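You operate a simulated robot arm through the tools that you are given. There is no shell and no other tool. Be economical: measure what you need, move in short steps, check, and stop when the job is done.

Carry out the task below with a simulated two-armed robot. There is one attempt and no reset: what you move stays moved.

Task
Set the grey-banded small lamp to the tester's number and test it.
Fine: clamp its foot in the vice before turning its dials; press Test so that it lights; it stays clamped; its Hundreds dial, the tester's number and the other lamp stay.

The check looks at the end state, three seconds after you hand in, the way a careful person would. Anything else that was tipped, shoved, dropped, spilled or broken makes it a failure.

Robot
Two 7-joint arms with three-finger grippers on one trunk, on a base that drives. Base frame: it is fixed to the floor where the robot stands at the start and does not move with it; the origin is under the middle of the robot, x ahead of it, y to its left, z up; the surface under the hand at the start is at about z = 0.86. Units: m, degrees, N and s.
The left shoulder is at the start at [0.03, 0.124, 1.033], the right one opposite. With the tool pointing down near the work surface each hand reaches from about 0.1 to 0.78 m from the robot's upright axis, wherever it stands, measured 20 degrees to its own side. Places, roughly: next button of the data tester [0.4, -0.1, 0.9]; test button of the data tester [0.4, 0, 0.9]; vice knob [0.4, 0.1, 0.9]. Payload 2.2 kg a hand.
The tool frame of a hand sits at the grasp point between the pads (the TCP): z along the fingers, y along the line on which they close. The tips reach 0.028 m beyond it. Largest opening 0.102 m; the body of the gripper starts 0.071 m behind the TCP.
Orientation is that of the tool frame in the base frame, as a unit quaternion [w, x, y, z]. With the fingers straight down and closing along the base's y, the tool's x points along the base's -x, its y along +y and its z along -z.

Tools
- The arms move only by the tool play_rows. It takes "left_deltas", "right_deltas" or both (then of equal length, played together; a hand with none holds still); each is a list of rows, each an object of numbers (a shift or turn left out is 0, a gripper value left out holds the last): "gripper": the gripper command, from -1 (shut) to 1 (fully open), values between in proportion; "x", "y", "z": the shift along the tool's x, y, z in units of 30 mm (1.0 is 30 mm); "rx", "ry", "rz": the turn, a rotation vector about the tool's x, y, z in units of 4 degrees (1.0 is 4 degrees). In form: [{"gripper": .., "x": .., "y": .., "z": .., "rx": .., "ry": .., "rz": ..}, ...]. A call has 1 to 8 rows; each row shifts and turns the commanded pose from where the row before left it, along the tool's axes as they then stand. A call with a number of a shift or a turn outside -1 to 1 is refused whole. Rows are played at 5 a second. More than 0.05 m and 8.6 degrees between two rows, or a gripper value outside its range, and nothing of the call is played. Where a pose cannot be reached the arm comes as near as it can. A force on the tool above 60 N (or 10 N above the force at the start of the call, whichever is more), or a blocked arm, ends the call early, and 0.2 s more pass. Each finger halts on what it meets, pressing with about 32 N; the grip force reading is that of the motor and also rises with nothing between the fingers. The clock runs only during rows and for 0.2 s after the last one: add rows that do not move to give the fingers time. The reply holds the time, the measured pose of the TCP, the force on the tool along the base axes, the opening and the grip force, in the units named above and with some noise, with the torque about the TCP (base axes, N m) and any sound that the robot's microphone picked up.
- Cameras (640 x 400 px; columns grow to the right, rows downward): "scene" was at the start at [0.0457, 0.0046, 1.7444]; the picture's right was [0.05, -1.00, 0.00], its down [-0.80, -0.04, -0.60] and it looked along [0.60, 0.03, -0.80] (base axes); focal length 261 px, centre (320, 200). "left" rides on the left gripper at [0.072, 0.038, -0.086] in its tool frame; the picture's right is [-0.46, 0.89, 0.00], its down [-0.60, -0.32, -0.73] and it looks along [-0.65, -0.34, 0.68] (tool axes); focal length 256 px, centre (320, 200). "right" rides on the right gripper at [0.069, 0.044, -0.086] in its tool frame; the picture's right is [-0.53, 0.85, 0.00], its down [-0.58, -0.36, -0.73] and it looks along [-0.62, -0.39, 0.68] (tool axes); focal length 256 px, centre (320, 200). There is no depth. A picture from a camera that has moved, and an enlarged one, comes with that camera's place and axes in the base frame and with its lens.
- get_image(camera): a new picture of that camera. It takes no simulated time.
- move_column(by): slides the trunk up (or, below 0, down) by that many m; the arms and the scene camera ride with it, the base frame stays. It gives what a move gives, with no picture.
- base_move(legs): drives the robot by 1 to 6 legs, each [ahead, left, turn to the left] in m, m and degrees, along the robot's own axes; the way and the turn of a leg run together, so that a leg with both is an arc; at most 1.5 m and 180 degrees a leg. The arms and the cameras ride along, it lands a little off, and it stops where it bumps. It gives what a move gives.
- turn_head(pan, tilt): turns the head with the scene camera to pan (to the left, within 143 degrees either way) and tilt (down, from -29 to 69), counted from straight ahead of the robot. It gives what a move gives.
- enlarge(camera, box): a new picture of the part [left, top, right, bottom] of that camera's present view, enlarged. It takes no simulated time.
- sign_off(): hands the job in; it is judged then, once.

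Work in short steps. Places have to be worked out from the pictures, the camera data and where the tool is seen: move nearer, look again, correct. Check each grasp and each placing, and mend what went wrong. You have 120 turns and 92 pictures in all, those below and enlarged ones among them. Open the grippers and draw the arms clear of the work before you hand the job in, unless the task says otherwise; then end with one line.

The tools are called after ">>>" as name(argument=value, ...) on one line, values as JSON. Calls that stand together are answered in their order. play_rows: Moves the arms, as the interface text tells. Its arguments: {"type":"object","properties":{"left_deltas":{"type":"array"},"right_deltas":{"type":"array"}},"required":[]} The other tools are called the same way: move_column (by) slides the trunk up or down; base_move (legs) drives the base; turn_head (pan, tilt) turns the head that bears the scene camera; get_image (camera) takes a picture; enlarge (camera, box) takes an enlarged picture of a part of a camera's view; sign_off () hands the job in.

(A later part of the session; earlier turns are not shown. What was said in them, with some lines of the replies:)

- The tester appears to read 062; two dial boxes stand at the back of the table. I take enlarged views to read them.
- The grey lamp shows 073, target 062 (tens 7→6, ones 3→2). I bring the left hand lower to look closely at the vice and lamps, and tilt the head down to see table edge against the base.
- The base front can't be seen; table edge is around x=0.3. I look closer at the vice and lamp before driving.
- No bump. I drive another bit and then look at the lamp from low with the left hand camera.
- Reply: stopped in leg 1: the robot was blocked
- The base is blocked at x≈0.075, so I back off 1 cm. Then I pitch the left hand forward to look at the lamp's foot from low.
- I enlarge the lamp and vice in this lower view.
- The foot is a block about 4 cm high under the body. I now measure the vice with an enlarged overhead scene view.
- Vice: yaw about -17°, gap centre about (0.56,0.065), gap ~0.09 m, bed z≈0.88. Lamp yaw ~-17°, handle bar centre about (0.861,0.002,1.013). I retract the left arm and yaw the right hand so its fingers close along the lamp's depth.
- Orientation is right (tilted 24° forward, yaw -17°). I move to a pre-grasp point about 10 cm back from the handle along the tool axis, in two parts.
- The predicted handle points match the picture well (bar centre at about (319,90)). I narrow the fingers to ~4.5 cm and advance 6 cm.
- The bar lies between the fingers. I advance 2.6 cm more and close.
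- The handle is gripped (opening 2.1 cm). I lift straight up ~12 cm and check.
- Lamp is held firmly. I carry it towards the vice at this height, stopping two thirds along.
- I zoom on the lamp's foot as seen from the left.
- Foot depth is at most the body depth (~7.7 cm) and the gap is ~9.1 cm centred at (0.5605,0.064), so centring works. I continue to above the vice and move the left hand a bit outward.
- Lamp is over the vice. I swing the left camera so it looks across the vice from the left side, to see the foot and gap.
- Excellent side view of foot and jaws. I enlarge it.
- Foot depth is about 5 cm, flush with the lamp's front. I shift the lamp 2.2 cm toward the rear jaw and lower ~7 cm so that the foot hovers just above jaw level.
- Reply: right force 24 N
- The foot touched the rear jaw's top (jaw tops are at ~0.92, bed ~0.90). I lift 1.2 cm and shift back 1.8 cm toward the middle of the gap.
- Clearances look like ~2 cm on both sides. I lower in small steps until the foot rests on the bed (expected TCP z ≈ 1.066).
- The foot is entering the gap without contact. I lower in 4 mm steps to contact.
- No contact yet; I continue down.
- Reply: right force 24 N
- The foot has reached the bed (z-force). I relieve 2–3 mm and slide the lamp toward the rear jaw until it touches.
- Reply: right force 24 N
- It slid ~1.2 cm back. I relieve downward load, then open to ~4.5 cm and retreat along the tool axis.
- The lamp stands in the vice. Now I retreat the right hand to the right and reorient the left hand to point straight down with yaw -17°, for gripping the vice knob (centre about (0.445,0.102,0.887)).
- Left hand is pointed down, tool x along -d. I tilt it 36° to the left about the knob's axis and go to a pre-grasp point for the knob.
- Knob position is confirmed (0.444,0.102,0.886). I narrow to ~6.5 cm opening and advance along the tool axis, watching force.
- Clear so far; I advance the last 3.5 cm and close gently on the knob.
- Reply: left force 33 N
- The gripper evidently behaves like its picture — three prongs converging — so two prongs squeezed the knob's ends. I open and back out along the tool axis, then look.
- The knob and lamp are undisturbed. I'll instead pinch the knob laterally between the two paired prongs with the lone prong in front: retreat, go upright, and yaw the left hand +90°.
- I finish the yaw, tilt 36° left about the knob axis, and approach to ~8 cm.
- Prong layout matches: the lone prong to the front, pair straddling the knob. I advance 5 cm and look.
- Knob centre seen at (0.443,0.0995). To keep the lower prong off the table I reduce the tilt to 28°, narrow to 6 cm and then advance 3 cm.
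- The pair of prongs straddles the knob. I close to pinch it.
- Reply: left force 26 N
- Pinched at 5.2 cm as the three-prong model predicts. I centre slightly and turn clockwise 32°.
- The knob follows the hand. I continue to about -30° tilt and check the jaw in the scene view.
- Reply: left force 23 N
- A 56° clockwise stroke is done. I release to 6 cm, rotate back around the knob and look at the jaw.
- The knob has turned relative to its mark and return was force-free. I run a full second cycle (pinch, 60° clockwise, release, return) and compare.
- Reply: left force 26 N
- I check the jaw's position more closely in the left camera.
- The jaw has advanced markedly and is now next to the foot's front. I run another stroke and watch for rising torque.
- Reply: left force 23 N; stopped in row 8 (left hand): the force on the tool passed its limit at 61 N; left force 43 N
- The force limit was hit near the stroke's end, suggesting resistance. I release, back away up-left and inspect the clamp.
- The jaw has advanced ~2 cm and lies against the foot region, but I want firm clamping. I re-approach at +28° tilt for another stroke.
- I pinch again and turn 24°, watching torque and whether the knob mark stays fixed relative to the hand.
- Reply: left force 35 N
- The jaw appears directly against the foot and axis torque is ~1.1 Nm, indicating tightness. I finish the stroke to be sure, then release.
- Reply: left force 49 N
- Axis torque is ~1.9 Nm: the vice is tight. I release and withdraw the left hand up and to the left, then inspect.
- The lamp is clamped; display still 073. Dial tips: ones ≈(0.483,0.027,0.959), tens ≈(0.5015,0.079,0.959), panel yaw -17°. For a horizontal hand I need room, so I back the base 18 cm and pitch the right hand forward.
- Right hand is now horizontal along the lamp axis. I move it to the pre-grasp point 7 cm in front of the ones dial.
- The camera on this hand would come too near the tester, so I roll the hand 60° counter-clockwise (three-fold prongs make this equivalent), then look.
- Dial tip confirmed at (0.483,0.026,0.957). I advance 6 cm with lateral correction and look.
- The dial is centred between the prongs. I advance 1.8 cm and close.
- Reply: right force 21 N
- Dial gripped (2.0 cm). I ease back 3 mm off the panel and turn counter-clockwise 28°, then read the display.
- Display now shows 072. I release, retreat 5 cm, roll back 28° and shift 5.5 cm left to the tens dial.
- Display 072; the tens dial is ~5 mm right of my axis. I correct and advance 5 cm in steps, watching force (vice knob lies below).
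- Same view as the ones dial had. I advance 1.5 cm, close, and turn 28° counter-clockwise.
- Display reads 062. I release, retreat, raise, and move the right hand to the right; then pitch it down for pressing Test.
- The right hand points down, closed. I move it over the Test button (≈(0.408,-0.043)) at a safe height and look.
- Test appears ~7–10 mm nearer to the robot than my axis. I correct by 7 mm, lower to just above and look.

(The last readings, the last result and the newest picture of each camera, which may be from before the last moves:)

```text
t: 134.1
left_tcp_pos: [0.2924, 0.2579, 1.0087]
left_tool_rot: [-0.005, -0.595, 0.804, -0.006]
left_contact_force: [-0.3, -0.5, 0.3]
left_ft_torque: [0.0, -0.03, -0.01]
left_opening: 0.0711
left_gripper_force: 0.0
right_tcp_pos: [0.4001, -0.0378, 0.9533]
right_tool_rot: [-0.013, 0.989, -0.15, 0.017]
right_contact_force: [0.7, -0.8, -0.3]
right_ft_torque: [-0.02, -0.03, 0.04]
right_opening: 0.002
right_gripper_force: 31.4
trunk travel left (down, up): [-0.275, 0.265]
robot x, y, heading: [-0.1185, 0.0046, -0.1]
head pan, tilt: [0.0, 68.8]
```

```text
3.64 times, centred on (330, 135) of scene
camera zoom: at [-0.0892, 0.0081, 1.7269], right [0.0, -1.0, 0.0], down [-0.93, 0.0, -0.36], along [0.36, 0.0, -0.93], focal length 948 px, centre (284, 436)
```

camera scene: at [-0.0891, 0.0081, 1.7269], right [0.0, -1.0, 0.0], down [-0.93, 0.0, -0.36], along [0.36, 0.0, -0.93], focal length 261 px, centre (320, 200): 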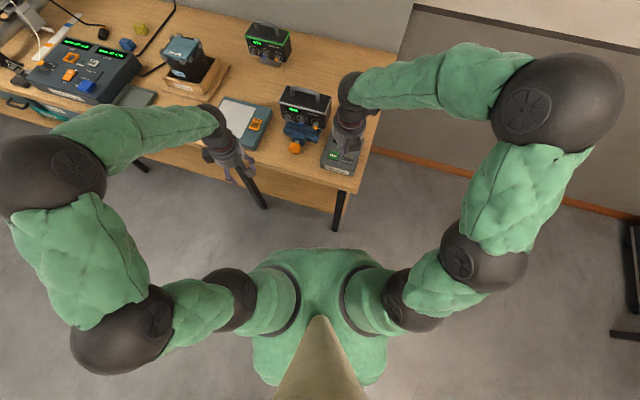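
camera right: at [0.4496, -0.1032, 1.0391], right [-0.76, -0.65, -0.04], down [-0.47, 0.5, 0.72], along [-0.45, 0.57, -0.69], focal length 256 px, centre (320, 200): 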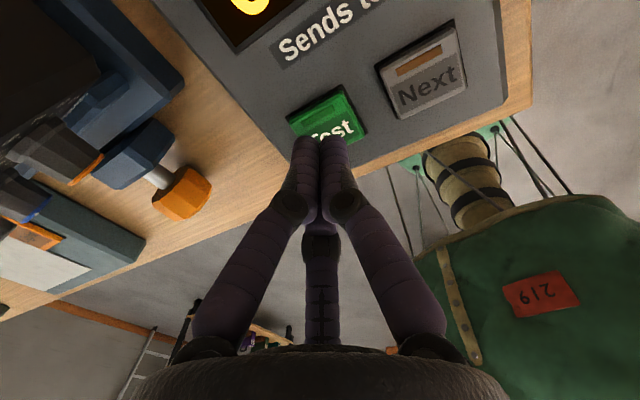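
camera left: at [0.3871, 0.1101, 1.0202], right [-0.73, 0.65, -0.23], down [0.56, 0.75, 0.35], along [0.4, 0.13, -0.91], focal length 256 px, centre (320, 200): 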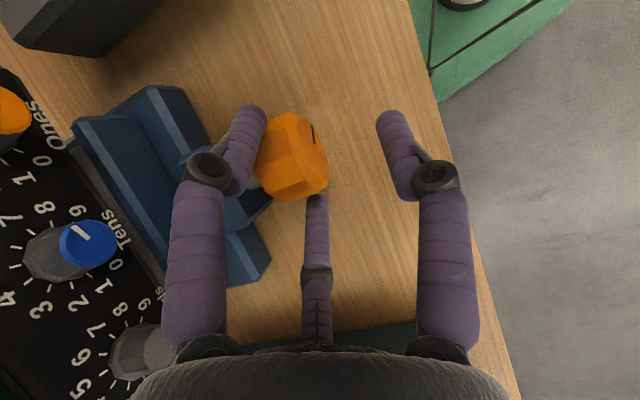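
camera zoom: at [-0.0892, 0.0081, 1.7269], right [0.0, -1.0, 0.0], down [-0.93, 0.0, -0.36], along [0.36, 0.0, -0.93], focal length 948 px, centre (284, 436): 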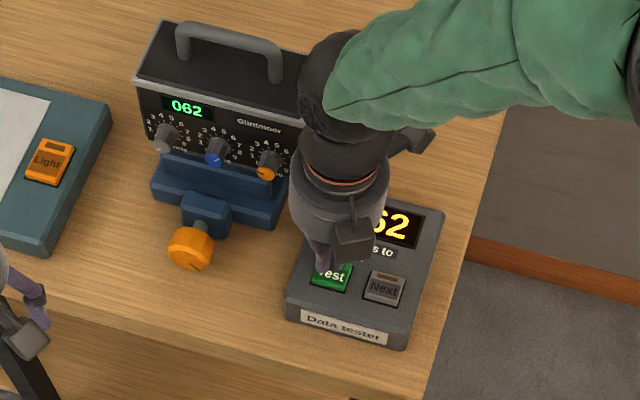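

Aligned with the Test button in both views. I press down in small steps.

>>> play_rows(right_deltas=[{"z": 0.5, "x": -0.02}, {"z": 0.25}, {"z": 0.12}, {"z": 0.12}, {}])

>>> enlarge(camera="scene", box=[270, 80, 390, 190])

```text
t: 135.2
left_tcp_pos: [0.2917, 0.2588, 1.0099]
left_tool_rot: [-0.003, -0.594, 0.804, -0.006]
left_contact_force: [-0.2, -0.1, 0.3]
left_ft_torque: [-0.02, 0.03, 0.04]
left_opening: 0.0715
left_gripper_force: 0.0
right_tcp_pos: [0.4041, -0.0378, 0.9318]
right_tool_rot: [-0.015, 0.988, -0.151, 0.026]
right_contact_force: [-13.2, -1.9, 29.1]
right_ft_torque: [-0.19, 0.5, -0.19]
right_opening: 0.0062
right_gripper_force: 32.0
trunk travel left (down, up): [-0.275, 0.265]
robot x, y, heading: [-0.1172, 0.0074, -0.3]
head pan, tilt: [0.0, 68.8]
heard: click
stopped in row 5 (right hand): the force on the tool passed its limit at 63 N (the readings are from after the stop); the commanded pose is now the measured one
```

```text
3.64 times, centred on (330, 135) of scene
camera zoom: at [-0.0916, 0.0085, 1.7269], right [0.0, -1.0, 0.0], down [-0.93, 0.0, -0.36], along [0.36, 0.0, -0.93], focal length 948 px, centre (284, 436)
```

zoom: 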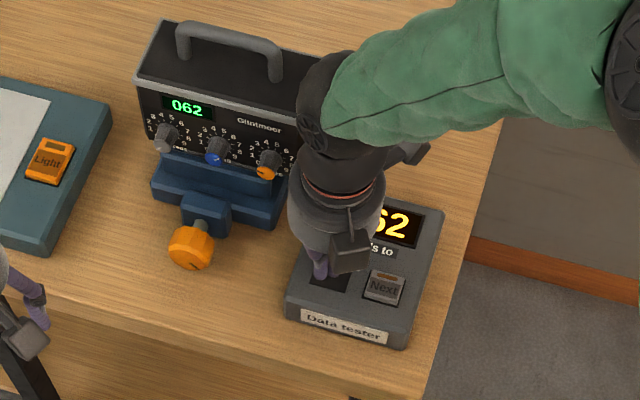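

A click was heard. I lift the hand and check whether the lamp lights.

>>> play_rows(right_deltas=[{"z": -0.3}, {"z": -0.7}, {"z": -1}, {"z": -1}, {"z": -1}, {"z": -1}, {}])

>>> enlarge(camera="scene", box=[230, 20, 390, 190])

>>> get_image(camera="right")

```text
t: 136.8
left_tcp_pos: [0.2935, 0.2587, 1.0098]
left_tool_rot: [-0.004, -0.594, 0.804, -0.006]
left_contact_force: [0.1, 0.3, -0.2]
left_ft_torque: [-0.02, 0.05, 0.01]
left_opening: 0.0714
left_gripper_force: 0.1
right_tcp_pos: [0.3952, -0.0415, 1.0775]
right_tool_rot: [-0.014, 0.988, -0.15, 0.023]
right_contact_force: [-0.4, -0.7, 0.2]
right_ft_torque: [-0.01, 0.03, 0.0]
right_opening: 0.0018
right_gripper_force: 32.0
trunk travel left (down, up): [-0.275, 0.265]
robot x, y, heading: [-0.1185, 0.0094, -0.0]
head pan, tilt: [0.0, 68.8]
```

```text
2.35 times, centred on (310, 105) of scene
camera zoom: at [-0.0885, 0.0081, 1.7268], right [0.0, -1.0, 0.0], down [-0.93, 0.0, -0.36], along [0.36, 0.0, -0.93], focal length 613 px, centre (344, 424)
```

zoom: 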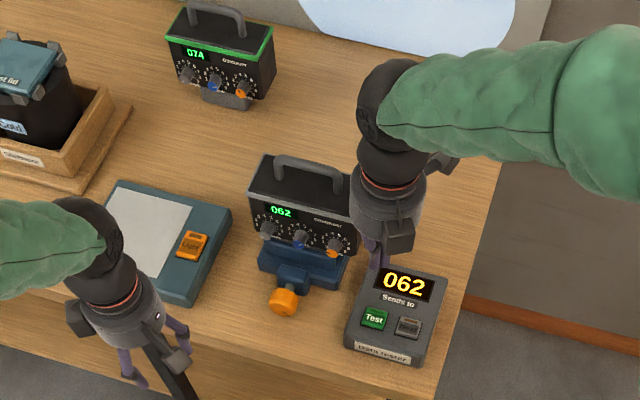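

```text
11 pictures are left
camera right: at [0.4457, -0.1053, 1.1643], right [-0.76, -0.65, -0.05], down [-0.48, 0.5, 0.72], along [-0.44, 0.57, -0.69], focal length 256 px, centre (320, 200)
```

right: 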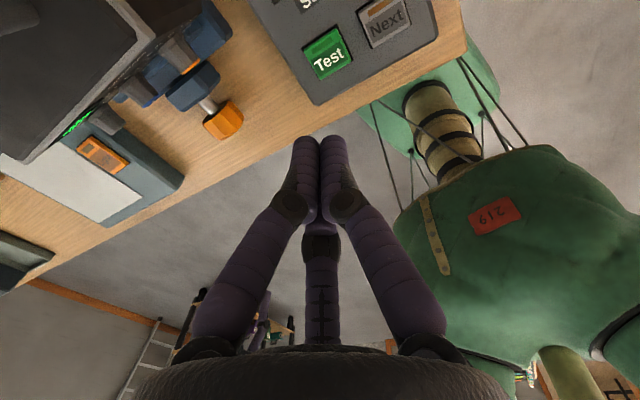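

A bright light spot now shows on the wall behind, the display is 062 and the tester still 062. I open the grippers, raise the arms and back away.

>>> play_rows(left_deltas=[{"z": -1, "gripper": 1}, {"z": -1}, {"z": -1}, {}], right_deltas=[{"z": -1}, {"z": -1}, {"z": -0.5, "gripper": 0.5}, {"gripper": 1}])

>>> base_move(legs=[[-0.25, 0, 0]])

>>> turn_head(pan=0, tilt=45)

>>> get_image(camera="scene")

>>> enlarge(camera="scene", box=[250, 90, 390, 200])

```text
t: 137.8
left_tcp_pos: [0.2931, 0.2591, 1.0999]
left_tool_rot: [-0.005, -0.595, 0.804, -0.006]
left_contact_force: [-0.3, -0.3, 0.1]
left_ft_torque: [-0.01, 0.01, -0.02]
left_opening: 0.1021
left_gripper_force: 0.0
right_tcp_pos: [0.3922, -0.0416, 1.1516]
right_tool_rot: [-0.014, 0.988, -0.151, 0.022]
right_contact_force: [-0.1, 0.5, 1.1]
right_ft_torque: [-0.01, 0.02, -0.02]
right_opening: 0.1019
right_gripper_force: 0.0
trunk travel left (down, up): [-0.275, 0.265]
robot x, y, heading: [-0.1178, 0.0071, -0.1]
head pan, tilt: [0.0, 68.8]
```

```text
t: 139.7
left_tcp_pos: [0.0402, 0.2591, 1.1007]
left_tool_rot: [-0.004, -0.594, 0.804, -0.006]
left_contact_force: [-0.7, 0.8, -0.6]
left_ft_torque: [0.02, -0.04, 0.0]
left_opening: 0.1018
left_gripper_force: 0.1
right_tcp_pos: [0.1391, -0.0416, 1.1534]
right_tool_rot: [-0.015, 0.988, -0.15, 0.023]
right_contact_force: [-0.1, -1.0, -0.1]
right_ft_torque: [-0.01, -0.03, 0.01]
right_opening: 0.1021
right_gripper_force: 0.0
trunk travel left (down, up): [-0.275, 0.265]
robot x, y, heading: [-0.368, 0.0124, -0.0]
head pan, tilt: [0.0, 68.8]
```

```text
t: 140.6
left_tcp_pos: [0.0409, 0.2604, 1.0998]
left_tool_rot: [-0.005, -0.594, 0.804, -0.006]
left_contact_force: [0.4, -0.3, 0.5]
left_ft_torque: [0.02, -0.02, 0.01]
left_opening: 0.1016
left_gripper_force: 0.1
right_tcp_pos: [0.1414, -0.0421, 1.1537]
right_tool_rot: [-0.015, 0.988, -0.15, 0.023]
right_contact_force: [-0.2, 0.6, -0.6]
right_ft_torque: [0.0, -0.01, 0.01]
right_opening: 0.1018
right_gripper_force: 0.0
trunk travel left (down, up): [-0.275, 0.265]
robot x, y, heading: [-0.3689, 0.0097, -0.4]
head pan, tilt: [0.0, 45.0]
```

```text
10 pictures are left
camera scene: at [-0.3156, 0.0091, 1.7557], right [-0.01, -1.0, 0.0], down [-0.71, 0.0, -0.71], along [0.71, 0.0, -0.71], focal length 261 px, centre (320, 200)
```

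scene: 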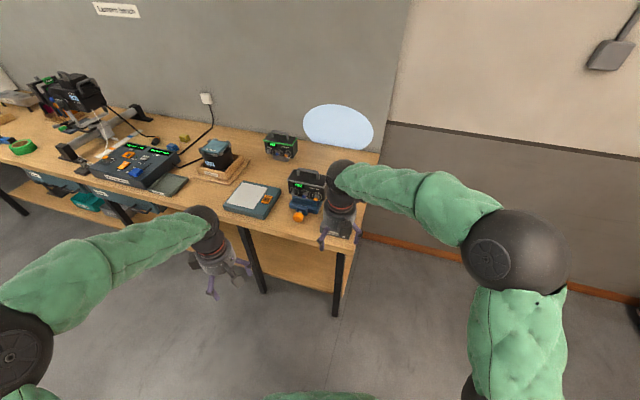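

```text
3.64 times, centred on (320, 145) of scene
camera zoom: at [-0.3156, 0.0091, 1.7557], right [-0.01, -1.0, 0.0], down [-0.71, 0.0, -0.71], along [0.71, 0.0, -0.71], focal length 948 px, centre (320, 400)
```

zoom: 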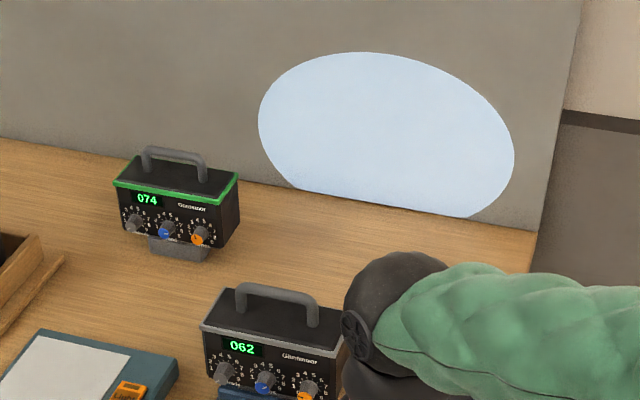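

The lamp is lit, showing its spot on the wall and 062 on its display. It is still in the vice, the other lamp still reads 074, and the arms are clear, so I hand in.

>>> sign_off()

```text
The job is handed in.
```

The grey-banded lamp is clamped in the vice and set to 062 to match the tester. It lit when I pressed Test, with its light spot showing on the wall. I left its Hundreds dial alone. The other lamp still reads 074 and the tester still reads 062.
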